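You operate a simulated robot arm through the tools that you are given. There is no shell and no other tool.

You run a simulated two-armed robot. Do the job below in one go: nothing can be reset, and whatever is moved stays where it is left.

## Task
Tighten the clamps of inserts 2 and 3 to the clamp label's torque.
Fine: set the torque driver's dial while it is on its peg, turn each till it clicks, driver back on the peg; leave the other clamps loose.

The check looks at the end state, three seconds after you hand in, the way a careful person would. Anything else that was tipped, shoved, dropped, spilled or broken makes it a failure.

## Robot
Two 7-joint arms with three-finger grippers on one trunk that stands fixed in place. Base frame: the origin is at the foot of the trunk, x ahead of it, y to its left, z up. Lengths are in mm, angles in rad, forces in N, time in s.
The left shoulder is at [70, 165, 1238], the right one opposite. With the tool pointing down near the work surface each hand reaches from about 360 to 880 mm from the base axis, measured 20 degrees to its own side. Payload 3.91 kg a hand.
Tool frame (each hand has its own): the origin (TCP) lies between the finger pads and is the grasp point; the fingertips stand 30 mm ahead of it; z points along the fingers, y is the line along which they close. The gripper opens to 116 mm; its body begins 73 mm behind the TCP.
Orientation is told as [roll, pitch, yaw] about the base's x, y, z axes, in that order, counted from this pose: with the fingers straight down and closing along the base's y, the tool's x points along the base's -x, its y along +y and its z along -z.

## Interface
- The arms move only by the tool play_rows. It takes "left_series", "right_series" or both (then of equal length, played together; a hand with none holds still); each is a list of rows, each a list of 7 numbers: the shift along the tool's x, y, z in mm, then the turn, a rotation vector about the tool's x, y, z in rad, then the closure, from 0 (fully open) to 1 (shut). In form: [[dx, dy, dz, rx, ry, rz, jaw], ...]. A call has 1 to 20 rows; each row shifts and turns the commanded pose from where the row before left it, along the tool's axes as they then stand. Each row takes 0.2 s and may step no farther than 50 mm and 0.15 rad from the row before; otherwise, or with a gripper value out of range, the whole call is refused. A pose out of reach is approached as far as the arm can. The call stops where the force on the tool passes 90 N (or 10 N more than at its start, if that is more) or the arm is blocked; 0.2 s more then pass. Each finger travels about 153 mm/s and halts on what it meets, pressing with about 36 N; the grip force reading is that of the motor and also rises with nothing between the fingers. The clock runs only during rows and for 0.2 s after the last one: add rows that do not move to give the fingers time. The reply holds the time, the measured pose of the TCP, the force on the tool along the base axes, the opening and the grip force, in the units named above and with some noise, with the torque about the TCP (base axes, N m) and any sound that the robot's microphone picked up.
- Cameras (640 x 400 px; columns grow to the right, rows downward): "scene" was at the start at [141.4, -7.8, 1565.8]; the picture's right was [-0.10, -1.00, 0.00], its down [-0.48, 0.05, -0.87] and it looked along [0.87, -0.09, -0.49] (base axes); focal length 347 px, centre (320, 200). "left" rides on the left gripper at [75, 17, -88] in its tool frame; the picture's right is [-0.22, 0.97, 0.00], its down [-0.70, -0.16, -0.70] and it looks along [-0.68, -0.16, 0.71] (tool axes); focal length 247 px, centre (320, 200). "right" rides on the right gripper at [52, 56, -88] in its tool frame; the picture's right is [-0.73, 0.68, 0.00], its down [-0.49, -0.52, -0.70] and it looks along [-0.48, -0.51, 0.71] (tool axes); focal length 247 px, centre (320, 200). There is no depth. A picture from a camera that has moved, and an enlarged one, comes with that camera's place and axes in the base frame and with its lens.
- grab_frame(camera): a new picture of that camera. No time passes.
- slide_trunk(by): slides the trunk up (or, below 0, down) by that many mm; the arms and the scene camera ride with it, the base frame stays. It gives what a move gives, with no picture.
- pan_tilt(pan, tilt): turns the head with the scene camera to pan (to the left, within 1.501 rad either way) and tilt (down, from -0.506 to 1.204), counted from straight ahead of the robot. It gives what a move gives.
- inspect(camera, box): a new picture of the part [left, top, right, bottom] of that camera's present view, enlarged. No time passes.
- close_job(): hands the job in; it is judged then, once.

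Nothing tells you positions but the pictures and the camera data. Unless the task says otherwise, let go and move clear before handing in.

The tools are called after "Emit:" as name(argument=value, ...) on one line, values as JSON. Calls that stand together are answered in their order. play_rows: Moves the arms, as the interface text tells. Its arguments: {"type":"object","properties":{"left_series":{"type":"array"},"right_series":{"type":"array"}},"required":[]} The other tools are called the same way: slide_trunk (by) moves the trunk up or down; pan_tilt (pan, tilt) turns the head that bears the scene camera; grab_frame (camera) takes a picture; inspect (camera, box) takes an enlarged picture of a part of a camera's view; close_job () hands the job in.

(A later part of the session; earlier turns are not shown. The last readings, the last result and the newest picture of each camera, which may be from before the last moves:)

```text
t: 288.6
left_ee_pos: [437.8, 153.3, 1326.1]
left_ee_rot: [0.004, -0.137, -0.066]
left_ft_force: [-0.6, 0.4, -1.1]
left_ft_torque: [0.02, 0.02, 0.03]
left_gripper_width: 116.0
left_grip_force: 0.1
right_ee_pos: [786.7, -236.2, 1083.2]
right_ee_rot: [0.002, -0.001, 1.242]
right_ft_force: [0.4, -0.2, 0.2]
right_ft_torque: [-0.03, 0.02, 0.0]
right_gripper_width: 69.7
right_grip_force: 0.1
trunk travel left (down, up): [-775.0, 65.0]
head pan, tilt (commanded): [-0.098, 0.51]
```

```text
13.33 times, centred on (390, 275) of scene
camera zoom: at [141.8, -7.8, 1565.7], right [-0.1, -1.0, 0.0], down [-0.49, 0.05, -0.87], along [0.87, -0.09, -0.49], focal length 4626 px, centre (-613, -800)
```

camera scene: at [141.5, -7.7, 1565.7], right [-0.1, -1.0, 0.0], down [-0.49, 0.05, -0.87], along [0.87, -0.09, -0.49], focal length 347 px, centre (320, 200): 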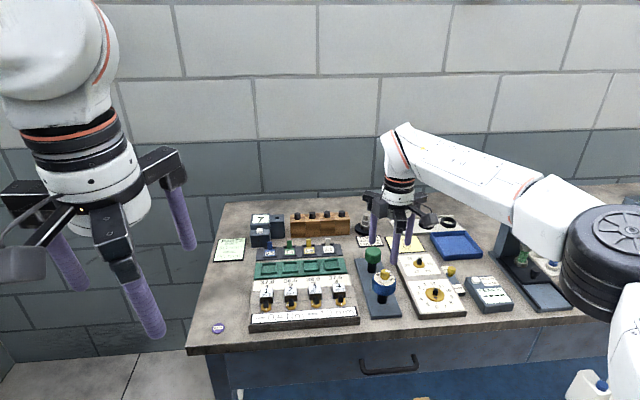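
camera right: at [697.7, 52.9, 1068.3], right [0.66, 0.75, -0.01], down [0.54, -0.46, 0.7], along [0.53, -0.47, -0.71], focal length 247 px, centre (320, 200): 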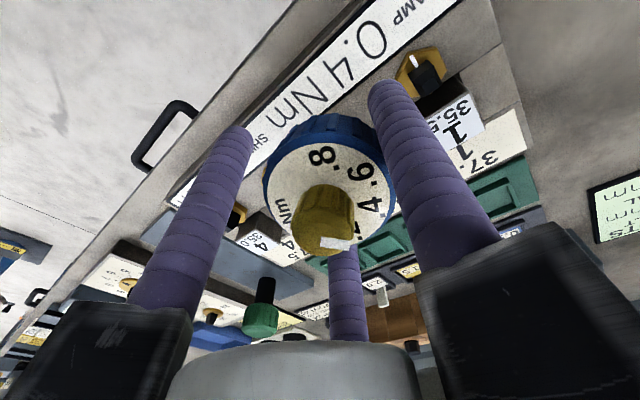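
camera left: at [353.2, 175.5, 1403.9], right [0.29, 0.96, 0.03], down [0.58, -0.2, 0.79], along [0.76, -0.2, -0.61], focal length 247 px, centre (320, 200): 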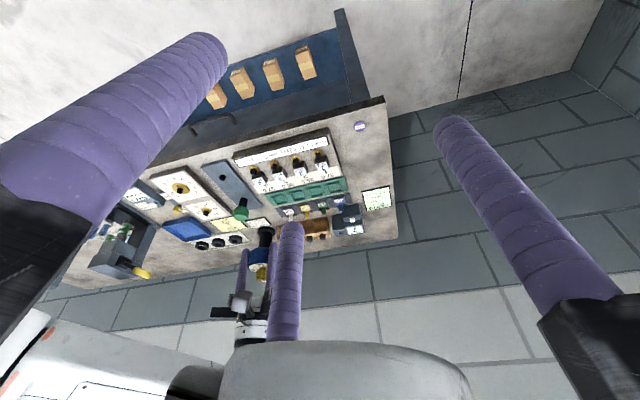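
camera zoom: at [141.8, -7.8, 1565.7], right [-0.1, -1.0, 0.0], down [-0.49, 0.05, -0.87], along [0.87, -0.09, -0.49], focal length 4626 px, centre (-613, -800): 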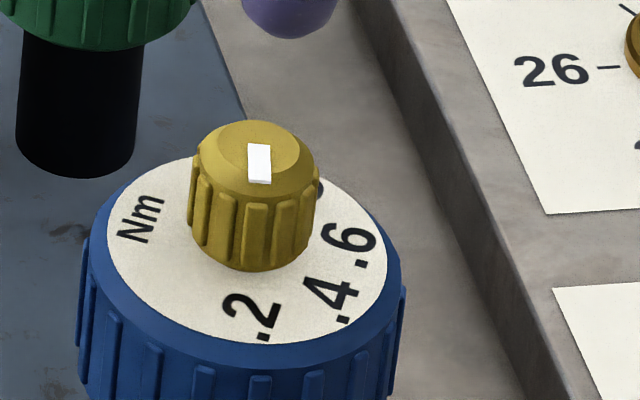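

Emit:
play_rows(right_series=[[-1.06, 1.84, 20, 0, 0, 0, 0.5], [0, 0, 30, 0, 0, 0, 0.55], [0, 0, 0, 0, 0, 0, 0.55], [0, 0, 0, 0, 0, 0, 0.55], [0, 0, 27, 0, 0, 0, 0.58], [0, 0, 0, 0, 0, 0, 0.65], [0, 0, 0, 0, 0, 0, 0.8], [0, 0, 0, 0, 0, 0, 1.0], [0, 0, 0, 0, 0, 0, 1.0]])

Emit:
play_rows(right_series=[[0, 0, 0, 0, 0, -0.12, 1.0], [0, 0, 0, 0, 0, -0.12, 1.0], [0, 0, 0, 0, 0, -0.12, 1.0], [0, 0, 0, 0, 0, -0.12, 1.0], [0, 0, 0, 0, 0, -0.12, 1.0], [0, 0, 0, 0, 0, -0.12, 1.0], [0, 0, 0, 0, 0, -0.12, 1.0], [0, 0, 0, 0, 0, 0, 1.0], [0, 0, 0, 0, 0, 0, 0.8], [0, 0, 0, 0, 0, 0, 0.6], [0, 0, 0, 0, 0, 0, 0.5], [0, 0, -20, 0, 0, 0, 0.5], [0, 0, -30, 0, 0, 0, 0.4], [0, 0, -27, 0, 0, 0, 0.3], [0, 0, 0, 0, 0, 0, 0.3], [0, 0, 0, 0, 0, 0, 0.3]])

Emit:
inspect(camera="scene", box=[376, 260, 404, 290])

Emit:
inspect(camera="right", box=[280, 35, 360, 125])

```text
t: 290.6
left_ee_pos: [437.9, 151.8, 1326.4]
left_ee_rot: [0.006, -0.138, -0.064]
left_ft_force: [-0.1, -0.8, -0.2]
left_ft_torque: [0.0, 0.01, -0.01]
left_gripper_width: 115.9
left_grip_force: 0.1
right_ee_pos: [782.9, -232.6, 1008.4]
right_ee_rot: [0.0, 0.0, 1.244]
right_ft_force: [0.4, -1.3, 1.8]
right_ft_torque: [-0.04, 0.04, -0.02]
right_gripper_width: 19.7
right_grip_force: 36.0
trunk travel left (down, up): [-775.0, 65.0]
head pan, tilt (commanded): [-0.098, 0.51]
```

```text
t: 294.0
left_ee_pos: [437.4, 152.7, 1327.0]
left_ee_rot: [0.003, -0.136, -0.063]
left_ft_force: [0.6, 0.4, 0.2]
left_ft_torque: [-0.02, 0.0, -0.01]
left_gripper_width: 115.7
left_grip_force: 0.1
right_ee_pos: [784.8, -232.6, 1085.3]
right_ee_rot: [0.001, 0.001, 2.081]
right_ft_force: [1.3, -0.5, -0.6]
right_ft_torque: [0.0, -0.03, -0.03]
right_gripper_width: 81.1
right_grip_force: 0.1
trunk travel left (down, up): [-775.0, 65.0]
head pan, tilt (commanded): [-0.098, 0.51]
```

```text
13.33 times, centred on (390, 275) of scene
camera zoom: at [141.4, -7.7, 1565.8], right [-0.1, -1.0, 0.0], down [-0.49, 0.05, -0.87], along [0.87, -0.09, -0.49], focal length 4626 px, centre (-613, -800)
```

zoom: 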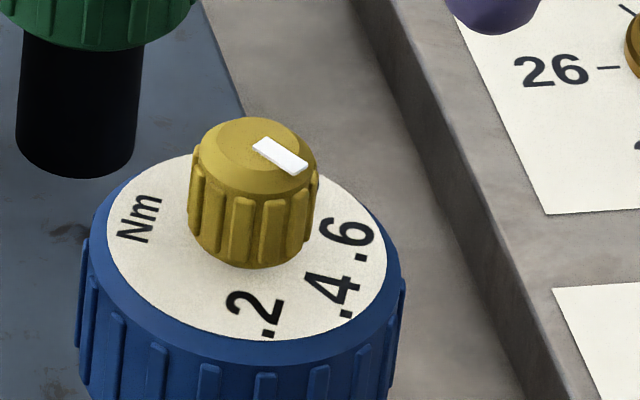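

```text
4.44 times, centred on (320, 80) of right
camera zoom: at [761.1, -305.0, 1173.5], right [-0.95, 0.3, 0.0], down [0.22, 0.68, 0.7], along [0.21, 0.67, -0.71], focal length 1098 px, centre (320, 733)
```

zoom: 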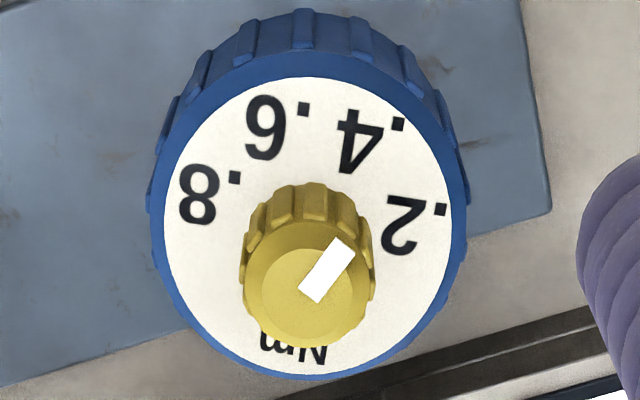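

The dial is back at .40 (±.004). I'm gripping the handle again, this time noting forces, and going to clamp 2 to continue turning.

Emit:
play_rows(right_series=[[1.51, 0.16, 20, 0, 0, 0, 0.2], [0, 0, 30, 0, 0, 0, 0.2], [0, 0, 30, 0, 0, 0, 0.2], [0, 0, 30, 0, 0, 0, 0.2], [0, 0, 17, 0, 0, 0, 0.2], [0, 0, 0, 0, 0, 0, 0.2], [0, 0, 0, 0, 0, 0, 0.2], [0, 0, 0, 0, 0, 0, 0.35], [0, 0, 0, 0, 0, 0, 0.42], [0, 0, 0, 0, 0, 0, 0.48], [0, 0, 0, 0, 0, 0, 0.55], [0, 0, 0, 0, 0, 0, 0.8], [0, 0, 0, 0, 0, 0, 1.0], [0, 0, 0, 0, 0, 0, 1.0]])

Emit:
play_rows(right_series=[[0, 0, -5, 0, 0, 0, 1.0], [0, 0, -15, 0, 0, 0, 1.0], [0, 0, -35, 0, 0, 0, 1.0], [0, 0, -40, 0, 0, 0, 1.0], [0, 0, -12, 0, 0, -0.03, 1.0], [0, 0, 0, 0, 0, 0, 1.0], [0, 0, 0, 0, 0, 0, 1.0]])

```text
t: 297.0
left_ee_pos: [437.9, 152.2, 1326.3]
left_ee_rot: [0.003, -0.139, -0.064]
left_ft_force: [-0.3, 0.0, -0.2]
left_ft_torque: [0.02, 0.0, 0.01]
left_gripper_width: 115.8
left_grip_force: 0.1
right_ee_pos: [783.1, -234.9, 959.4]
right_ee_rot: [0.001, 0.0, 2.082]
right_ft_force: [1.7, -0.2, 1.2]
right_ft_torque: [0.02, -0.05, -0.02]
right_gripper_width: 56.8
right_grip_force: 35.9
trunk travel left (down, up): [-775.0, 65.0]
head pan, tilt (commanded): [-0.098, 0.51]
```

```text
t: 298.6
left_ee_pos: [437.4, 152.4, 1327.1]
left_ee_rot: [0.004, -0.136, -0.065]
left_ft_force: [0.0, 0.4, -0.1]
left_ft_torque: [0.0, 0.0, -0.04]
left_gripper_width: 115.8
left_grip_force: 0.0
right_ee_pos: [783.6, -234.2, 1064.1]
right_ee_rot: [0.0, 0.001, 2.114]
right_ft_force: [0.0, 0.0, -1.8]
right_ft_torque: [-0.01, 0.03, 0.02]
right_gripper_width: 56.7
right_grip_force: 35.8
trunk travel left (down, up): [-775.0, 65.0]
head pan, tilt (commanded): [-0.098, 0.51]
```

Emit:
play_rows(right_series=[[-34.65, -18.38, 0, 0, 0, 0, 1.0], [-34.65, -18.38, 0, 0, 0, 0, 1.0], [-34.65, -18.38, 0, 0, 0, 0, 1.0], [-34.65, -18.38, 0, 0, 0, 0, 1.0], [-34.65, -18.38, 0, 0, 0, 0, 1.0], [-34.65, -18.38, 0, 0, 0, 0, 1.0], [0, 0, 0, 0, 0, 0, 1.0], [0, 0, 30, 0, 0, 0, 1.0], [0, 0, 25, 0, 0, 0, 1.0], [0, 0, 0, 0, 0, 0, 1.0], [0, 0, 0, 0, 0, 0, 1.0], [0, 0, 0, 0, 0, 0, 1.0], [0, 0, 0, 0, 0, 0, 1.0]])

Emit:
play_rows(right_series=[[0, 0, 0, 0, 0, 0, 1.0]])

Emit:
play_rows(right_series=[[0, 0, 0, 0, 0, 0, 1.0]])

Emit:
inspect(camera="scene", box=[275, 270, 315, 310])

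Emit:
inspect(camera="right", box=[290, 60, 350, 120])

```text
t: 301.4
left_ee_pos: [437.7, 151.8, 1326.6]
left_ee_rot: [0.002, -0.136, -0.064]
left_ft_force: [0.2, 0.0, 1.0]
left_ft_torque: [-0.03, -0.01, -0.02]
left_gripper_width: 116.1
left_grip_force: 0.1
right_ee_pos: [773.1, 0.5, 1011.0]
right_ee_rot: [-0.002, 0.0, 2.111]
right_ft_force: [0.4, -0.3, -1.7]
right_ft_torque: [0.01, 0.03, -0.02]
right_gripper_width: 56.7
right_grip_force: 36.1
trunk travel left (down, up): [-775.0, 65.0]
head pan, tilt (commanded): [-0.098, 0.51]
```

```text
t: 301.8
left_ee_pos: [438.0, 152.6, 1326.7]
left_ee_rot: [0.003, -0.137, -0.064]
left_ft_force: [-0.1, -0.2, -1.0]
left_ft_torque: [0.02, 0.02, 0.02]
left_gripper_width: 116.2
left_grip_force: 0.1
right_ee_pos: [772.4, 0.6, 1011.9]
right_ee_rot: [0.002, 0.001, 2.112]
right_ft_force: [-0.1, 0.2, -1.8]
right_ft_torque: [-0.01, 0.01, -0.02]
right_gripper_width: 56.7
right_grip_force: 36.2
trunk travel left (down, up): [-775.0, 65.0]
head pan, tilt (commanded): [-0.098, 0.51]
```

```text
t: 302.2
left_ee_pos: [438.4, 150.9, 1325.9]
left_ee_rot: [0.004, -0.136, -0.065]
left_ft_force: [0.8, 0.1, 0.4]
left_ft_torque: [-0.02, -0.01, 0.0]
left_gripper_width: 116.3
left_grip_force: 0.1
right_ee_pos: [772.8, 0.6, 1010.6]
right_ee_rot: [0.002, -0.001, 2.114]
right_ft_force: [0.1, 0.3, -1.7]
right_ft_torque: [-0.05, 0.0, -0.03]
right_gripper_width: 56.6
right_grip_force: 36.2
trunk travel left (down, up): [-775.0, 65.0]
head pan, tilt (commanded): [-0.098, 0.51]
```

```text
10.00 times, centred on (295, 290) of scene
camera zoom: at [141.9, -7.6, 1565.7], right [-0.1, -1.0, 0.0], down [-0.49, 0.05, -0.87], along [0.87, -0.09, -0.49], focal length 3470 px, centre (570, -700)
```

zoom: 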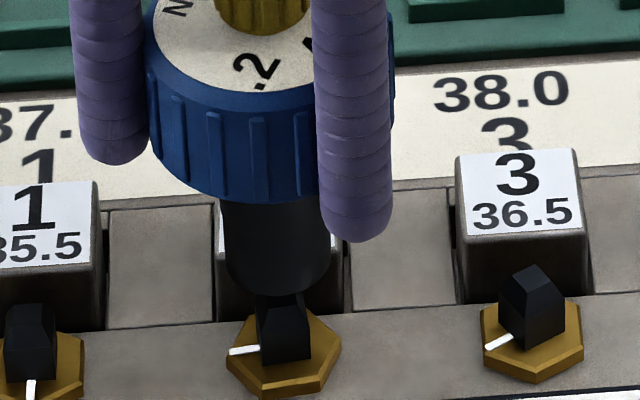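

```text
6.67 times, centred on (320, 90) of right
camera zoom: at [752.6, -72.0, 1099.1], right [-0.96, 0.28, 0.0], down [0.2, 0.69, 0.7], along [0.19, 0.67, -0.71], focal length 1646 px, centre (320, 933)
```

zoom: 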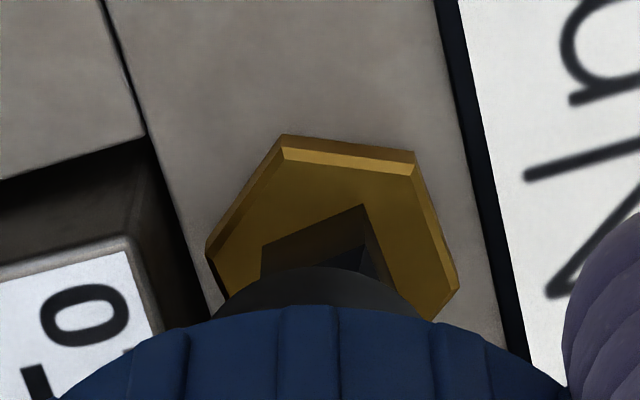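

Emit:
play_rows(right_series=[[-0.62, 1.03, 5, 0, 0, 0, 1.0], [0, 0, 5, 0, 0, 0, 1.0], [0, 0, 3, 0, 0, 0, 1.0], [0, 0, 0, 0, 0, 0, 1.0], [0, 0, 0, 0, 0, 0, 1.0]])

Emit:
play_rows(right_series=[[0, 0, 2, 0, 0, 0, 1.0], [0, 0, 2, 0, 0, 0, 1.0], [0, 0, 2, 0, 0, 0, 1.0], [0, 0, 0, 0, 0, 0, 1.0]])

Emit:
play_rows(right_series=[[0, 0, 2, 0, 0, 0, 1.0], [0, 0, 2, 0, 0, 0, 1.0], [0, 0, 2, 0, 0, 0, 1.0], [0, 0, 0, 0, 0, 0, 1.0]])

```text
t: 303.4
left_ee_pos: [437.9, 153.3, 1327.0]
left_ee_rot: [0.004, -0.136, -0.064]
left_ft_force: [0.2, 0.3, 0.6]
left_ft_torque: [0.01, 0.02, 0.0]
left_gripper_width: 116.2
left_grip_force: 0.0
right_ee_pos: [771.0, -0.1, 997.8]
right_ee_rot: [0.0, -0.001, 2.112]
right_ft_force: [0.3, -0.2, -1.9]
right_ft_torque: [-0.04, 0.01, -0.01]
right_gripper_width: 56.9
right_grip_force: 35.9
trunk travel left (down, up): [-775.0, 65.0]
head pan, tilt (commanded): [-0.098, 0.51]
```

```text
t: 304.4
left_ee_pos: [438.0, 153.0, 1325.5]
left_ee_rot: [0.003, -0.136, -0.064]
left_ft_force: [0.1, -0.8, -0.5]
left_ft_torque: [0.05, -0.01, 0.01]
left_gripper_width: 116.1
left_grip_force: 0.1
right_ee_pos: [770.6, 1.0, 991.9]
right_ee_rot: [0.0, 0.0, 2.113]
right_ft_force: [5.2, 0.3, 0.7]
right_ft_torque: [0.04, -0.33, 0.06]
right_gripper_width: 56.9
right_grip_force: 35.9
trunk travel left (down, up): [-775.0, 65.0]
head pan, tilt (commanded): [-0.098, 0.51]
```

```text
t: 305.4
left_ee_pos: [438.1, 152.6, 1326.0]
left_ee_rot: [0.003, -0.138, -0.065]
left_ft_force: [1.0, 0.0, -0.9]
left_ft_torque: [0.03, -0.01, 0.02]
left_gripper_width: 116.0
left_grip_force: 0.0
right_ee_pos: [769.3, 1.0, 984.4]
right_ee_rot: [0.0, -0.003, 2.112]
right_ft_force: [6.0, 0.9, -0.7]
right_ft_torque: [0.05, -0.41, 0.03]
right_gripper_width: 56.8
right_grip_force: 36.1
trunk travel left (down, up): [-775.0, 65.0]
head pan, tilt (commanded): [-0.098, 0.51]
```

Emit:
play_rows(right_series=[[0.41, -0.69, 1, 0, 0, 0, 1.0], [0, 0, 1, 0, 0, 0, 1.0], [0, 0, 0, 0, 0, 0, 1.0], [0, 0, 0, 0, 0, 0, 1.0], [0, 0, 0, 0, 0, 0, 1.0]])

Emit:
play_rows(right_series=[[0, 0, 0, 0, 0, 0.07, 1.0], [0, 0, 0, 0, 0, 0.07, 1.0], [0, 0, 0, 0, 0, 0.07, 1.0], [0, 0, 0, 0, 0, 0.07, 1.0], [0, 0, 0, 0, 0, 0.07, 1.0], [0, 0, 0, 0, 0, 0.07, 1.0], [0, 0, 0, 0, 0, 0.07, 1.0], [0, 0, 0, 0, 0, 0.07, 1.0], [0, 0, 0, 0, 0, 0.07, 1.0], [0, 0, 0, 0, 0, 0.07, 1.0], [0, 0, 0, 0, 0, 0.07, 1.0], [0, 0, 0, 0, 0, 0.07, 1.0], [0, 0, 0, 0, 0, 0.07, 1.0], [0, 0, 0, 0, 0, 0.07, 1.0], [0, 0, 0, 0, 0, 0.07, 1.0], [0, 0, 0, 0, 0, 0.07, 1.0], [0, 0, 0, 0, 0, 0.07, 1.0], [0, 0, 0, 0, 0, 0.07, 1.0], [0, 0, 0, 0, 0, 0.07, 1.0], [0, 0, 0, 0, 0, 0.07, 1.0]])

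Emit:
inspect(camera="scene", box=[280, 290, 310, 312])

```text
t: 306.6
left_ee_pos: [437.1, 151.8, 1326.0]
left_ee_rot: [0.003, -0.137, -0.066]
left_ft_force: [-0.2, -0.2, 0.3]
left_ft_torque: [0.0, 0.03, 0.01]
left_gripper_width: 116.2
left_grip_force: 0.1
right_ee_pos: [771.4, 1.0, 983.8]
right_ee_rot: [0.0, 0.001, 2.113]
right_ft_force: [-1.4, -0.8, 1.7]
right_ft_torque: [-0.05, 0.18, 0.0]
right_gripper_width: 56.4
right_grip_force: 35.8
trunk travel left (down, up): [-775.0, 65.0]
head pan, tilt (commanded): [-0.098, 0.51]
```

```text
t: 310.8
left_ee_pos: [438.7, 152.6, 1326.4]
left_ee_rot: [0.005, -0.136, -0.066]
left_ft_force: [0.4, 0.0, 0.2]
left_ft_torque: [0.03, 0.0, 0.0]
left_gripper_width: 116.0
left_grip_force: 0.1
right_ee_pos: [771.7, 1.1, 983.4]
right_ee_rot: [0.002, 0.003, 0.708]
right_ft_force: [3.2, 0.9, -0.5]
right_ft_torque: [0.17, -0.36, 0.25]
right_gripper_width: 56.8
right_grip_force: 36.0
trunk travel left (down, up): [-775.0, 65.0]
head pan, tilt (commanded): [-0.098, 0.51]
```

```text
16.00 times, centred on (295, 301) of scene
camera zoom: at [142.0, -7.4, 1565.7], right [-0.1, -1.0, 0.0], down [-0.49, 0.05, -0.87], along [0.87, -0.09, -0.49], focal length 5551 px, centre (720, -1416)
```

zoom: 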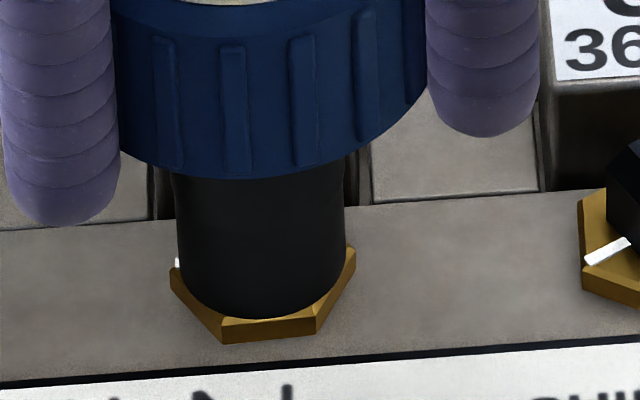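

Emit:
play_rows(right_series=[[0, 0, 0, 0, 0, 0, 0.5], [0, 0, 0, 0, 0, 0, 0.4], [0, 0, 0, 0, 0, 0, 0.25], [0, 0, 0, 0, 0, -0.1, 0.15], [0, 0, 0, 0, 0, -0.14, 0.15], [0, 0, 0, 0, 0, -0.14, 0.15], [0, 0, 0, 0, 0, -0.14, 0.15], [0, 0, 0, 0, 0, -0.14, 0.15], [0, 0, 0, 0, 0, -0.14, 0.15], [0, 0, 0, 0, 0, -0.14, 0.15], [0, 0, 0, 0, 0, -0.14, 0.15], [0, 0, 0, 0, 0, -0.14, 0.15], [0, 0, 0, 0, 0, -0.14, 0.15], [0, 0, 0, 0, 0, -0.14, 0.15], [0, 0, 0, 0, 0, -0.1, 0.15], [0, 0, 0, 0, 0, 0, 0.15], [0, 0, 0, 0, 0, 0, 0.3], [0, 0, 0, 0, 0, 0, 0.42], [0, 0, 0, 0, 0, 0, 0.48], [0, 0, 0, 0, 0, 0, 0.6]])

Emit:
play_rows(right_series=[[0, 0, 0, 0, 0, 0, 1.0], [0, 0, 0, 0, 0, 0.075, 1.0], [0, 0, 0, 0, 0, 0.075, 1.0], [0, 0, 0, 0, 0, 0.075, 1.0], [0, 0, 0, 0, 0, 0.075, 1.0], [0, 0, 0, 0, 0, 0.075, 1.0], [0, 0, 0, 0, 0, 0.075, 1.0], [0, 0, 0, 0, 0, 0.075, 1.0], [0, 0, 0, 0, 0, 0.075, 1.0], [0, 0, 0, 0, 0, 0.075, 1.0], [0, 0, 0, 0, 0, 0.075, 1.0], [0, 0, 0, 0, 0, 0.075, 1.0], [0, 0, 0, 0, 0, 0.075, 1.0], [0, 0, 0, 0, 0, 0.075, 1.0], [0, 0, 0, 0, 0, 0.075, 1.0], [0, 0, 0, 0, 0, 0.075, 1.0], [0, 0, 0, 0, 0, 0.075, 1.0], [0, 0, 0, 0, 0, 0.075, 1.0], [0, 0, 0, 0, 0, 0.075, 1.0], [0, 0, 0, 0, 0, 0.075, 1.0]])

Emit:
inspect(camera="scene", box=[280, 290, 310, 312])

```text
t: 315.0
left_ee_pos: [438.7, 152.2, 1326.3]
left_ee_rot: [0.005, -0.137, -0.063]
left_ft_force: [0.0, -0.6, -0.8]
left_ft_torque: [0.0, 0.0, -0.02]
left_gripper_width: 115.8
left_grip_force: 0.1
right_ee_pos: [771.8, 0.8, 983.8]
right_ee_rot: [-0.001, 0.0, 2.313]
right_ft_force: [2.0, -0.6, 2.0]
right_ft_torque: [0.03, -0.08, -0.03]
right_gripper_width: 56.8
right_grip_force: 35.8
trunk travel left (down, up): [-775.0, 65.0]
head pan, tilt (commanded): [-0.098, 0.51]
```

```text
t: 319.2
left_ee_pos: [437.5, 152.5, 1327.5]
left_ee_rot: [0.003, -0.138, -0.066]
left_ft_force: [-0.3, -0.2, -0.5]
left_ft_torque: [0.0, 0.0, 0.0]
left_gripper_width: 116.0
left_grip_force: 0.1
right_ee_pos: [770.9, 2.0, 984.9]
right_ee_rot: [0.001, 0.0, 0.886]
right_ft_force: [5.8, 0.1, 7.1]
right_ft_torque: [0.14, -0.34, 0.22]
right_gripper_width: 56.7
right_grip_force: 36.1
trunk travel left (down, up): [-775.0, 65.0]
head pan, tilt (commanded): [-0.098, 0.51]
```

```text
16.00 times, centred on (295, 301) of scene
camera zoom: at [141.3, -7.7, 1565.8], right [-0.1, -1.0, 0.0], down [-0.49, 0.05, -0.87], along [0.87, -0.09, -0.49], focal length 5551 px, centre (720, -1416)
```

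zoom: 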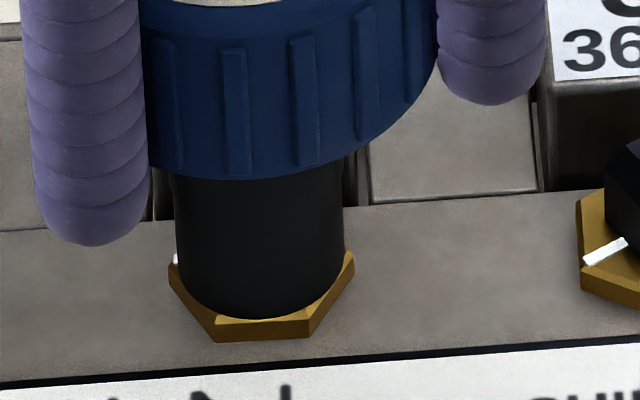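

Emit:
play_rows(right_series=[[0, 0, -0.8, 0, 0, 0, 0.5], [0, 0, 0, 0, 0, 0, 0.4], [0, 0, 0, 0, 0, 0, 0.25], [0, 0, 0, 0, 0, -0.1, 0.15], [0, 0, 0, 0, 0, -0.14, 0.15], [0, 0, 0, 0, 0, -0.14, 0.15], [0, 0, 0, 0, 0, -0.14, 0.15], [0, 0, 0, 0, 0, -0.14, 0.15], [0, 0, 0, 0, 0, -0.14, 0.15], [0, 0, 0, 0, 0, -0.14, 0.15], [0, 0, 0, 0, 0, -0.14, 0.15], [0, 0, 0, 0, 0, -0.14, 0.15], [0, 0, 0, 0, 0, -0.14, 0.15], [0, 0, 0, 0, 0, -0.14, 0.15], [0, 0, 0, 0, 0, 0, 0.15], [0, 0, 0, 0, 0, 0, 0.3], [0, 0, 0, 0, 0, 0, 0.42], [0, 0, 0, 0, 0, 0, 0.48], [0, 0, 0, 0, 0, 0, 0.6], [0, 0, 0, 0, 0, 0, 1.0]])

Emit:
play_rows(right_series=[[0, 0, 0, 0, 0, 0.04, 1.0], [0, 0, 0, 0, 0, 0.04, 1.0], [0, 0, 0, 0, 0, 0.04, 1.0], [0, 0, 0, 0, 0, 0.04, 1.0], [0, 0, 0, 0, 0, 0.04, 1.0], [0, 0, 0, 0, 0, 0.04, 1.0], [0, 0, 0, 0, 0, 0.04, 1.0], [0, 0, 0, 0, 0, 0.04, 1.0], [0, 0, 0, 0, 0, 0.04, 1.0], [0, 0, 0, 0, 0, 0.04, 1.0], [0, 0, 0, 0, 0, 0.04, 1.0], [0, 0, 0, 0, 0, 0.04, 1.0], [0, 0, 0, 0, 0, 0.04, 1.0], [0, 0, 0, 0, 0, 0.04, 1.0], [0, 0, 0, 0, 0, 0.04, 1.0], [0, 0, 0, 0, 0, 0.04, 1.0], [0, 0, 0, 0, 0, 0.04, 1.0], [0, 0, 0, 0, 0, 0.04, 1.0], [0, 0, 0, 0, 0, 0.04, 1.0], [0, 0, 0, 0, 0, 0.04, 1.0]])

Emit:
play_rows(right_series=[[0, 0, 0, 0, 0, 0.04, 1.0], [0, 0, 0, 0, 0, 0.04, 1.0], [0, 0, 0, 0, 0, 0.04, 1.0], [0, 0, 0, 0, 0, 0.04, 1.0], [0, 0, 0, 0, 0, 0.04, 1.0], [0, 0, 0, 0, 0, 0.04, 1.0], [0, 0, 0, 0, 0, 0.04, 1.0], [0, 0, 0, 0, 0, 0.04, 1.0], [0, 0, 0, 0, 0, 0.04, 1.0], [0, 0, 0, 0, 0, 0.04, 1.0], [0, 0, 0, 0, 0, 0.04, 1.0], [0, 0, 0, 0, 0, 0.04, 1.0], [0, 0, 0, 0, 0, 0.04, 1.0], [0, 0, 0, 0, 0, 0.04, 1.0], [0, 0, 0, 0, 0, 0.04, 1.0], [0, 0, 0, 0, 0, 0.04, 1.0]])

Emit:
inspect(camera="scene", box=[280, 290, 310, 312])

```text
t: 323.4
left_ee_pos: [438.2, 152.6, 1326.7]
left_ee_rot: [0.004, -0.137, -0.065]
left_ft_force: [0.5, -0.2, -0.3]
left_ft_torque: [0.02, 0.0, -0.01]
left_gripper_width: 116.2
left_grip_force: 0.1
right_ee_pos: [771.4, 1.4, 983.5]
right_ee_rot: [-0.001, 0.0, 2.387]
right_ft_force: [0.2, -1.0, 0.9]
right_ft_torque: [-0.03, -0.05, 0.01]
right_gripper_width: 56.7
right_grip_force: 35.7
trunk travel left (down, up): [-775.0, 65.0]
head pan, tilt (commanded): [-0.098, 0.51]
```

```text
t: 327.6
left_ee_pos: [439.1, 152.6, 1326.2]
left_ee_rot: [0.003, -0.134, -0.066]
left_ft_force: [-0.6, 0.4, -0.5]
left_ft_torque: [0.08, 0.01, -0.02]
left_gripper_width: 115.9
left_grip_force: 0.1
right_ee_pos: [772.7, 0.7, 984.6]
right_ee_rot: [0.0, -0.001, 1.585]
right_ft_force: [0.8, 4.5, -1.9]
right_ft_torque: [0.13, -0.11, 0.24]
right_gripper_width: 56.4
right_grip_force: 36.3
trunk travel left (down, up): [-775.0, 65.0]
head pan, tilt (commanded): [-0.098, 0.51]
```

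```text
t: 331.0
left_ee_pos: [439.4, 152.3, 1325.3]
left_ee_rot: [0.003, -0.138, -0.063]
left_ft_force: [-0.2, 0.4, 0.5]
left_ft_torque: [-0.01, 0.02, 0.01]
left_gripper_width: 115.8
left_grip_force: 0.1
right_ee_pos: [771.8, 2.4, 984.4]
right_ee_rot: [0.0, 0.001, 0.947]
right_ft_force: [9.6, 3.8, 0.4]
right_ft_torque: [0.18, -0.45, 0.27]
right_gripper_width: 56.8
right_grip_force: 36.5
trunk travel left (down, up): [-775.0, 65.0]
head pan, tilt (commanded): [-0.098, 0.51]
```

```text
16.00 times, centred on (295, 301) of scene
camera zoom: at [143.3, -6.9, 1565.6], right [-0.1, -1.0, 0.0], down [-0.49, 0.05, -0.87], along [0.87, -0.09, -0.49], focal length 5551 px, centre (720, -1416)
```

zoom: 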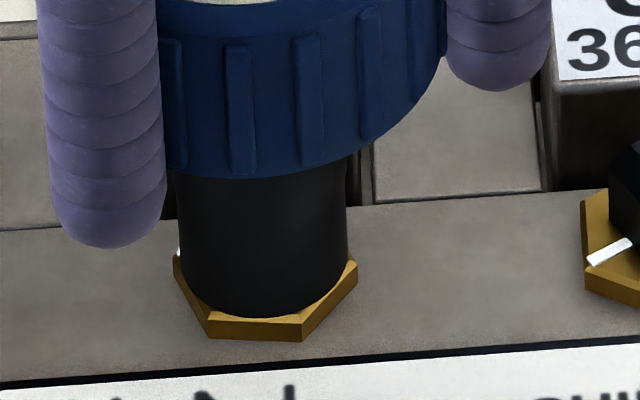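

Emit:
play_rows(right_series=[[-0.7, -0.5, 0, 0, 0, 0.012, 1.0], [0, 0, 0, 0, 0, 0.012, 1.0], [0, 0, 0, 0, 0, 0.012, 1.0], [0, 0, 0, 0, 0, 0.012, 1.0], [0, 0, 0, 0, 0, 0.012, 1.0], [0, 0, 0, 0, 0, 0.012, 1.0], [0, 0, 0, 0, 0, 0.012, 1.0], [0, 0, 0, 0, 0, 0.012, 1.0], [0, 0, 0, 0, 0, 0.012, 1.0], [0, 0, 0, 0, 0, 0.012, 1.0], [0, 0, 0, 0, 0, 0.012, 1.0], [0, 0, 0, 0, 0, 0.012, 1.0], [0, 0, 0, 0, 0, 0.012, 1.0], [0, 0, 0, 0, 0, 0.012, 1.0], [0, 0, 0, 0, 0, 0.012, 1.0], [0, 0, 0, 0, 0, 0.012, 1.0], [0, 0, 0, 0, 0, 0.012, 1.0], [0, 0, 0, 0, 0, 0.012, 1.0], [0, 0, 0, 0, 0, 0.012, 1.0], [0, 0, 0, 0, 0, 0.012, 1.0]])

Emit:
inspect(camera="scene", box=[280, 290, 310, 312])

Emit:
inspect(camera="right", box=[240, 70, 400, 250])

```text
t: 335.2
left_ee_pos: [437.2, 151.8, 1327.0]
left_ee_rot: [0.003, -0.137, -0.064]
left_ft_force: [0.0, -0.2, -0.2]
left_ft_torque: [-0.03, -0.01, -0.03]
left_gripper_width: 116.0
left_grip_force: 0.0
right_ee_pos: [771.4, 1.8, 984.2]
right_ee_rot: [0.001, 0.0, 0.704]
right_ft_force: [-4.4, -2.3, -3.5]
right_ft_torque: [-0.11, 0.18, 0.25]
right_gripper_width: 57.0
right_grip_force: 35.7
trunk travel left (down, up): [-775.0, 65.0]
head pan, tilt (commanded): [-0.098, 0.51]
```

```text
16.00 times, centred on (295, 301) of scene
camera zoom: at [141.6, -7.9, 1565.7], right [-0.1, -1.0, 0.0], down [-0.49, 0.05, -0.87], along [0.87, -0.09, -0.49], focal length 5551 px, centre (720, -1416)
```

zoom: 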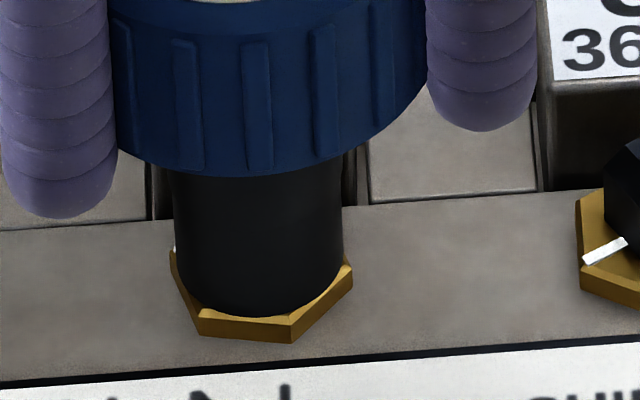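

```text
2.22 times, centred on (320, 160) of right
camera zoom: at [696.2, 10.7, 1072.3], right [0.12, 0.99, 0.0], down [0.71, -0.08, 0.7], along [0.69, -0.08, -0.72], focal length 549 px, centre (320, 289)
```

zoom: 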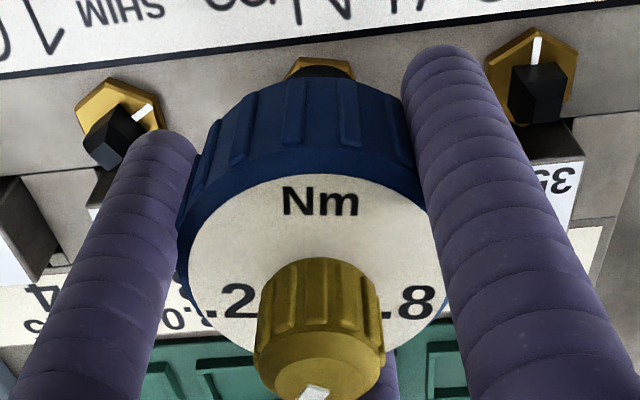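

Clamp 2's nut has crept to about 94°, well past the roughly 60° where both nuts first stalled, so my long sweeps over-ran it. I'll back clamp 2 off counter-clockwise to loosen it, then re-tighten from loose in one smooth motion, as intended.

Emit:
play_rows(right_series=[[0, 0, 0.3, 0, 0, -0.08, 1.0], [0, 0, 0, 0, 0, -0.08, 1.0], [0, 0, 0, 0, 0, -0.08, 1.0], [0, 0, 0, 0, 0, -0.05, 1.0], [0, 0, 0, 0, 0, -0.03, 1.0], [0, 0, 0, 0, 0, -0.03, 1.0], [0, 0, 0, 0, 0, -0.03, 1.0], [0, 0, 0, 0, 0, -0.03, 1.0], [0, 0, 0, 0, 0, -0.03, 1.0], [0, 0, 0, 0, 0, -0.03, 1.0], [0, 0, 0, 0, 0, -0.03, 1.0], [0, 0, 0, 0, 0, -0.03, 1.0], [0, 0, 0, 0, 0, -0.03, 1.0], [0, 0, 0, 0, 0, -0.03, 1.0], [0, 0, 0, 0, 0, -0.03, 1.0], [0, 0, 0, 0, 0, -0.03, 1.0], [0, 0, 0, 0, 0, -0.03, 1.0], [0, 0, 0, 0, 0, -0.03, 1.0], [0, 0, 0, 0, 0, -0.03, 1.0], [0, 0, 0, 0, 0, -0.03, 1.0]])

Emit:
inspect(camera="scene", box=[280, 290, 310, 312])

```text
t: 339.4
left_ee_pos: [438.2, 152.4, 1326.1]
left_ee_rot: [0.003, -0.138, -0.065]
left_ft_force: [-0.2, 0.2, -1.0]
left_ft_torque: [-0.03, 0.01, 0.0]
left_gripper_width: 116.1
left_grip_force: 0.1
right_ee_pos: [771.8, 0.4, 984.3]
right_ee_rot: [0.001, 0.0, 1.478]
right_ft_force: [-1.4, 0.1, -1.6]
right_ft_torque: [0.1, 0.05, -0.29]
right_gripper_width: 56.8
right_grip_force: 36.1
trunk travel left (down, up): [-775.0, 65.0]
head pan, tilt (commanded): [-0.098, 0.51]
```

```text
16.00 times, centred on (295, 301) of scene
camera zoom: at [141.2, -7.6, 1565.8], right [-0.1, -1.0, 0.0], down [-0.49, 0.05, -0.87], along [0.87, -0.09, -0.49], focal length 5551 px, centre (720, -1416)
```

zoom: 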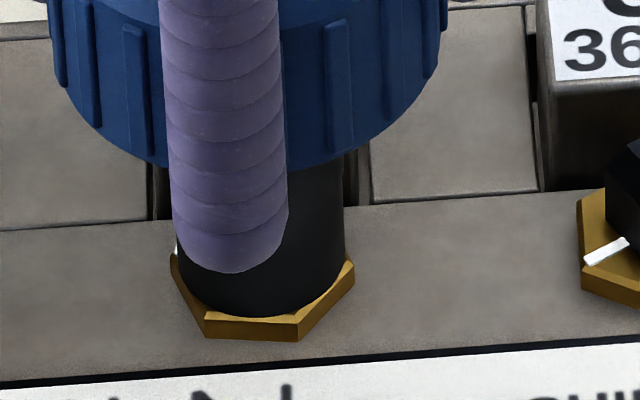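

Emit:
play_rows(right_series=[[0, 0, 0, 0, 0, -0.025, 1.0], [0, 0, 0, 0, 0, -0.025, 1.0], [0, 0, 0, 0, 0, -0.025, 1.0], [0, 0, 0, 0, 0, -0.025, 1.0], [0, 0, 0, 0, 0, -0.025, 1.0], [0, 0, 0, 0, 0, -0.025, 1.0], [0, 0, 0, 0, 0, -0.025, 1.0], [0, 0, 0, 0, 0, -0.025, 1.0], [0, 0, 0, 0, 0, -0.025, 1.0], [0, 0, 0, 0, 0, -0.025, 1.0], [0, 0, 0, 0, 0, -0.025, 1.0], [0, 0, 0, 0, 0, -0.025, 1.0], [0, 0, 0, 0, 0, -0.025, 1.0], [0, 0, 0, 0, 0, -0.025, 1.0], [0, 0, 0, 0, 0, -0.025, 1.0], [0, 0, 0, 0, 0, -0.025, 1.0], [0, 0, 0, 0, 0, -0.025, 1.0], [0, 0, 0, 0, 0, -0.025, 1.0], [0, 0, 0, 0, 0, -0.025, 1.0], [0, 0, 0, 0, 0, -0.025, 1.0]])

Emit:
play_rows(right_series=[[0, 0, 0, 0, 0, -0.025, 1.0], [0, 0, 0, 0, 0, -0.025, 1.0], [0, 0, 0, 0, 0, -0.025, 1.0], [0, 0, 0, 0, 0, -0.025, 1.0], [0, 0, 0, 0, 0, -0.025, 1.0], [0, 0, 0, 0, 0, -0.025, 1.0], [0, 0, 0, 0, 0, -0.025, 1.0], [0, 0, 0, 0, 0, -0.025, 1.0], [0, 0, 0, 0, 0, -0.025, 1.0], [0, 0, 0, 0, 0, -0.025, 1.0], [0, 0, 0, 0, 0, -0.025, 1.0], [0, 0, 0, 0, 0, -0.025, 1.0], [0, 0, 0, 0, 0, -0.025, 1.0], [0, 0, 0, 0, 0, -0.025, 1.0], [0, 0, 0, 0, 0, -0.025, 1.0], [0, 0, 0, 0, 0, -0.025, 1.0], [0, 0, 0, 0, 0, -0.025, 1.0], [0, 0, 0, 0, 0, -0.025, 1.0], [0, 0, 0, 0, 0, -0.025, 1.0], [0, 0, 0, 0, 0, -0.025, 1.0]])

Emit:
inspect(camera="scene", box=[280, 290, 310, 312])

```text
t: 343.6
left_ee_pos: [437.1, 151.1, 1326.0]
left_ee_rot: [0.005, -0.138, -0.064]
left_ft_force: [0.6, 0.3, 0.9]
left_ft_torque: [0.01, 0.02, 0.0]
left_gripper_width: 115.9
left_grip_force: 0.0
right_ee_pos: [770.3, 2.2, 983.9]
right_ee_rot: [0.001, -0.001, 1.979]
right_ft_force: [-3.0, -1.6, 1.9]
right_ft_torque: [0.08, 0.13, -0.24]
right_gripper_width: 56.8
right_grip_force: 36.1
trunk travel left (down, up): [-775.0, 65.0]
head pan, tilt (commanded): [-0.098, 0.51]
```

```text
t: 347.8
left_ee_pos: [439.0, 151.7, 1326.0]
left_ee_rot: [0.004, -0.137, -0.067]
left_ft_force: [-0.2, 0.8, 0.1]
left_ft_torque: [-0.05, 0.02, 0.01]
left_gripper_width: 116.0
left_grip_force: 0.0
right_ee_pos: [772.3, 1.4, 985.5]
right_ee_rot: [0.002, -0.002, 2.474]
right_ft_force: [-8.3, 0.4, -7.5]
right_ft_torque: [-0.09, 0.37, -0.29]
right_gripper_width: 56.6
right_grip_force: 36.0
trunk travel left (down, up): [-775.0, 65.0]
head pan, tilt (commanded): [-0.098, 0.51]
```

```text
16.00 times, centred on (295, 301) of scene
camera zoom: at [141.5, -7.8, 1565.6], right [-0.1, -1.0, 0.0], down [-0.49, 0.05, -0.87], along [0.87, -0.09, -0.49], focal length 5551 px, centre (720, -1416)
```

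zoom: 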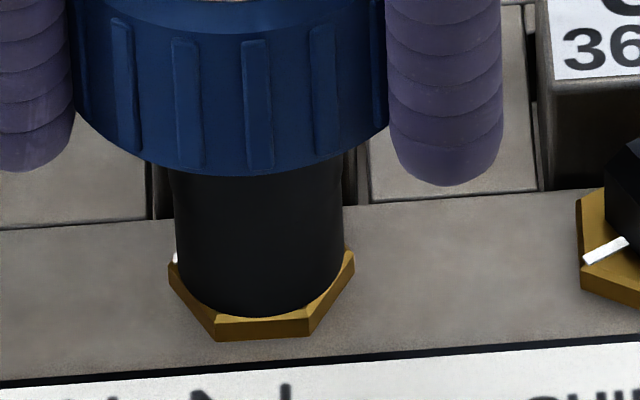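

Emit:
play_rows(right_series=[[0, 0, 0, 0, 0, 0, 0.5], [0, 0, 0, 0, 0, 0, 0.4], [0, 0, 0, 0, 0, 0, 0.25], [0, 0, 0, 0, 0, 0.1, 0.15], [0, 0, 0, 0, 0, 0.13, 0.15], [0, 0, 0, 0, 0, 0.13, 0.15], [0, 0, 0, 0, 0, 0.13, 0.15], [0, 0, 0, 0, 0, 0.13, 0.15], [0, 0, 0, 0, 0, 0.13, 0.15], [0, 0, 0, 0, 0, 0.13, 0.15], [0, 0, 0, 0, 0, 0.13, 0.15], [0, 0, 0, 0, 0, 0.13, 0.15], [0, 0, 0, 0, 0, 0.13, 0.15], [0, 0, 0, 0, 0, 0.13, 0.15], [0, 0, 0, 0, 0, 0.13, 0.15], [0, 0, 0, 0, 0, 0.13, 0.15], [0, 0, 0, 0, 0, 0.1, 0.15], [0, 0, 0, 0, 0, 0, 0.15], [0, 0, 0, 0, 0, 0, 0.15]])

Emit:
play_rows(right_series=[[0, 0, 0, 0, 0, 0, 0.3], [0, 0, 0, 0, 0, 0, 0.42], [0, 0, 0, 0, 0, 0, 0.48], [0, 0, 0, 0, 0, 0, 0.6], [0, 0, 0, 0, 0, 0, 1.0], [0, 0, 0, 0, 0, -0.03, 1.0], [0, 0, 0, 0, 0, -0.03, 1.0], [0, 0, 0, 0, 0, -0.03, 1.0], [0, 0, 0, 0, 0, -0.025, 1.0], [0, 0, 0, 0, 0, -0.025, 1.0], [0, 0, 0, 0, 0, -0.025, 1.0], [0, 0, 0, 0, 0, -0.025, 1.0], [0, 0, 0, 0, 0, -0.025, 1.0], [0, 0, 0, 0, 0, -0.025, 1.0], [0, 0, 0, 0, 0, -0.025, 1.0], [0, 0, 0, 0, 0, -0.025, 1.0], [0, 0, 0, 0, 0, -0.025, 1.0], [0, 0, 0, 0, 0, -0.025, 1.0], [0, 0, 0, 0, 0, -0.025, 1.0], [0, 0, 0, 0, 0, -0.025, 1.0]])

```text
t: 351.8
left_ee_pos: [438.4, 151.8, 1326.4]
left_ee_rot: [0.003, -0.137, -0.065]
left_ft_force: [0.6, 0.6, -0.3]
left_ft_torque: [0.0, 0.01, 0.0]
left_gripper_width: 116.2
left_grip_force: 0.0
right_ee_pos: [772.7, 0.2, 984.5]
right_ee_rot: [0.0, -0.001, 0.712]
right_ft_force: [0.0, -0.5, 1.0]
right_ft_torque: [0.03, -0.01, 0.03]
right_gripper_width: 98.7
right_grip_force: 0.0
trunk travel left (down, up): [-775.0, 65.0]
head pan, tilt (commanded): [-0.098, 0.51]
```

```text
t: 356.0
left_ee_pos: [438.3, 151.9, 1327.4]
left_ee_rot: [0.003, -0.138, -0.064]
left_ft_force: [-0.4, 0.6, 0.3]
left_ft_torque: [-0.04, -0.02, -0.02]
left_gripper_width: 116.2
left_grip_force: 0.0
right_ee_pos: [770.8, 0.7, 984.7]
right_ee_rot: [0.0, -0.001, 1.105]
right_ft_force: [0.5, -1.8, 2.3]
right_ft_torque: [0.0, -0.13, -0.26]
right_gripper_width: 56.8
right_grip_force: 35.5
trunk travel left (down, up): [-775.0, 65.0]
head pan, tilt (commanded): [-0.098, 0.51]
```

Emit:
play_rows(right_series=[[0, 0, 0, 0, 0, -0.022, 1.0], [0, 0, 0, 0, 0, -0.022, 1.0], [0, 0, 0, 0, 0, -0.022, 1.0], [0, 0, 0, 0, 0, -0.022, 1.0], [0, 0, 0, 0, 0, -0.022, 1.0], [0, 0, 0, 0, 0, -0.022, 1.0], [0, 0, 0, 0, 0, -0.022, 1.0], [0, 0, 0, 0, 0, -0.022, 1.0], [0, 0, 0, 0, 0, -0.022, 1.0], [0, 0, 0, 0, 0, -0.022, 1.0], [0, 0, 0, 0, 0, -0.022, 1.0], [0, 0, 0, 0, 0, -0.022, 1.0], [0, 0, 0, 0, 0, -0.022, 1.0], [0, 0, 0, 0, 0, -0.022, 1.0], [0, 0, 0, 0, 0, -0.022, 1.0], [0, 0, 0, 0, 0, -0.022, 1.0], [0, 0, 0, 0, 0, -0.022, 1.0], [0, 0, 0, 0, 0, -0.022, 1.0], [0, 0, 0, 0, 0, -0.022, 1.0], [0, 0, 0, 0, 0, -0.022, 1.0]])

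Emit:
play_rows(right_series=[[0, 0, 0, 0, 0, -0.022, 1.0], [0, 0, 0, 0, 0, -0.022, 1.0], [0, 0, 0, 0, 0, -0.022, 1.0], [0, 0, 0, 0, 0, -0.022, 1.0], [0, 0, 0, 0, 0, -0.022, 1.0], [0, 0, 0, 0, 0, -0.022, 1.0], [0, 0, 0, 0, 0, -0.022, 1.0], [0, 0, 0, 0, 0, -0.022, 1.0], [0, 0, 0, 0, 0, -0.022, 1.0], [0, 0, 0, 0, 0, -0.022, 1.0], [0, 0, 0, 0, 0, -0.022, 1.0], [0, 0, 0, 0, 0, -0.022, 1.0], [0, 0, 0, 0, 0, -0.022, 1.0], [0, 0, 0, 0, 0, -0.022, 1.0], [0, 0, 0, 0, 0, -0.022, 1.0], [0, 0, 0, 0, 0, -0.022, 1.0], [0, 0, 0, 0, 0, -0.022, 1.0], [0, 0, 0, 0, 0, -0.022, 1.0], [0, 0, 0, 0, 0, -0.022, 1.0], [0, 0, 0, 0, 0, -0.022, 1.0]])

Emit:
play_rows(right_series=[[0, 0, 0, 0, 0, -0.022, 1.0], [0, 0, 0, 0, 0, -0.022, 1.0], [0, 0, 0, 0, 0, -0.022, 1.0], [0, 0, 0, 0, 0, -0.022, 1.0], [0, 0, 0, 0, 0, -0.022, 1.0], [0, 0, 0, 0, 0, -0.022, 1.0], [0, 0, 0, 0, 0, -0.022, 1.0], [0, 0, 0, 0, 0, -0.022, 1.0], [0, 0, 0, 0, 0, -0.022, 1.0], [0, 0, 0, 0, 0, -0.022, 1.0], [0, 0, 0, 0, 0, -0.022, 1.0], [0, 0, 0, 0, 0, -0.022, 1.0], [0, 0, 0, 0, 0, -0.022, 1.0], [0, 0, 0, 0, 0, -0.022, 1.0], [0, 0, 0, 0, 0, -0.022, 1.0], [0, 0, 0, 0, 0, -0.022, 1.0], [0, 0, 0, 0, 0, -0.022, 1.0], [0, 0, 0, 0, 0, -0.022, 1.0], [0, 0, 0, 0, 0, -0.022, 1.0], [0, 0, 0, 0, 0, -0.022, 1.0]])

Emit:
inspect(camera="scene", box=[280, 290, 310, 312])

```text
t: 360.2
left_ee_pos: [436.9, 151.2, 1326.7]
left_ee_rot: [0.004, -0.139, -0.065]
left_ft_force: [0.4, 0.2, 0.4]
left_ft_torque: [-0.03, -0.01, -0.03]
left_gripper_width: 116.0
left_grip_force: 0.0
right_ee_pos: [771.8, -0.0, 983.7]
right_ee_rot: [0.001, 0.0, 1.543]
right_ft_force: [-2.1, -4.9, 0.2]
right_ft_torque: [-0.11, 0.05, -0.24]
right_gripper_width: 56.7
right_grip_force: 36.0
trunk travel left (down, up): [-775.0, 65.0]
head pan, tilt (commanded): [-0.098, 0.51]
```

```text
t: 364.4
left_ee_pos: [437.7, 151.7, 1326.1]
left_ee_rot: [0.002, -0.139, -0.065]
left_ft_force: [0.8, -1.1, -0.1]
left_ft_torque: [0.0, -0.02, 0.0]
left_gripper_width: 115.8
left_grip_force: 0.0
right_ee_pos: [771.4, -0.2, 985.5]
right_ee_rot: [0.001, 0.001, 1.985]
right_ft_force: [-2.4, -2.6, -0.4]
right_ft_torque: [-0.08, 0.14, -0.24]
right_gripper_width: 56.7
right_grip_force: 35.8
trunk travel left (down, up): [-775.0, 65.0]
head pan, tilt (commanded): [-0.098, 0.51]
```

```text
t: 368.6
left_ee_pos: [437.5, 151.1, 1327.6]
left_ee_rot: [0.002, -0.137, -0.065]
left_ft_force: [-1.0, 0.1, 0.1]
left_ft_torque: [0.02, 0.01, 0.01]
left_gripper_width: 116.2
left_grip_force: 0.0
right_ee_pos: [771.5, 0.1, 983.8]
right_ee_rot: [-0.001, 0.001, 2.425]
right_ft_force: [0.4, -3.3, 3.6]
right_ft_torque: [-0.11, 0.03, -0.23]
right_gripper_width: 56.7
right_grip_force: 35.9
trunk travel left (down, up): [-775.0, 65.0]
head pan, tilt (commanded): [-0.098, 0.51]
```

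```text
16.00 times, centred on (295, 301) of scene
camera zoom: at [140.9, -8.1, 1565.9], right [-0.1, -1.0, 0.0], down [-0.49, 0.05, -0.87], along [0.87, -0.09, -0.49], focal length 5551 px, centre (720, -1416)
```

zoom: 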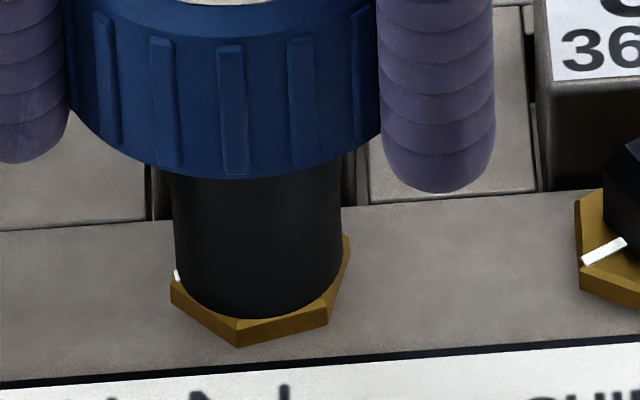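

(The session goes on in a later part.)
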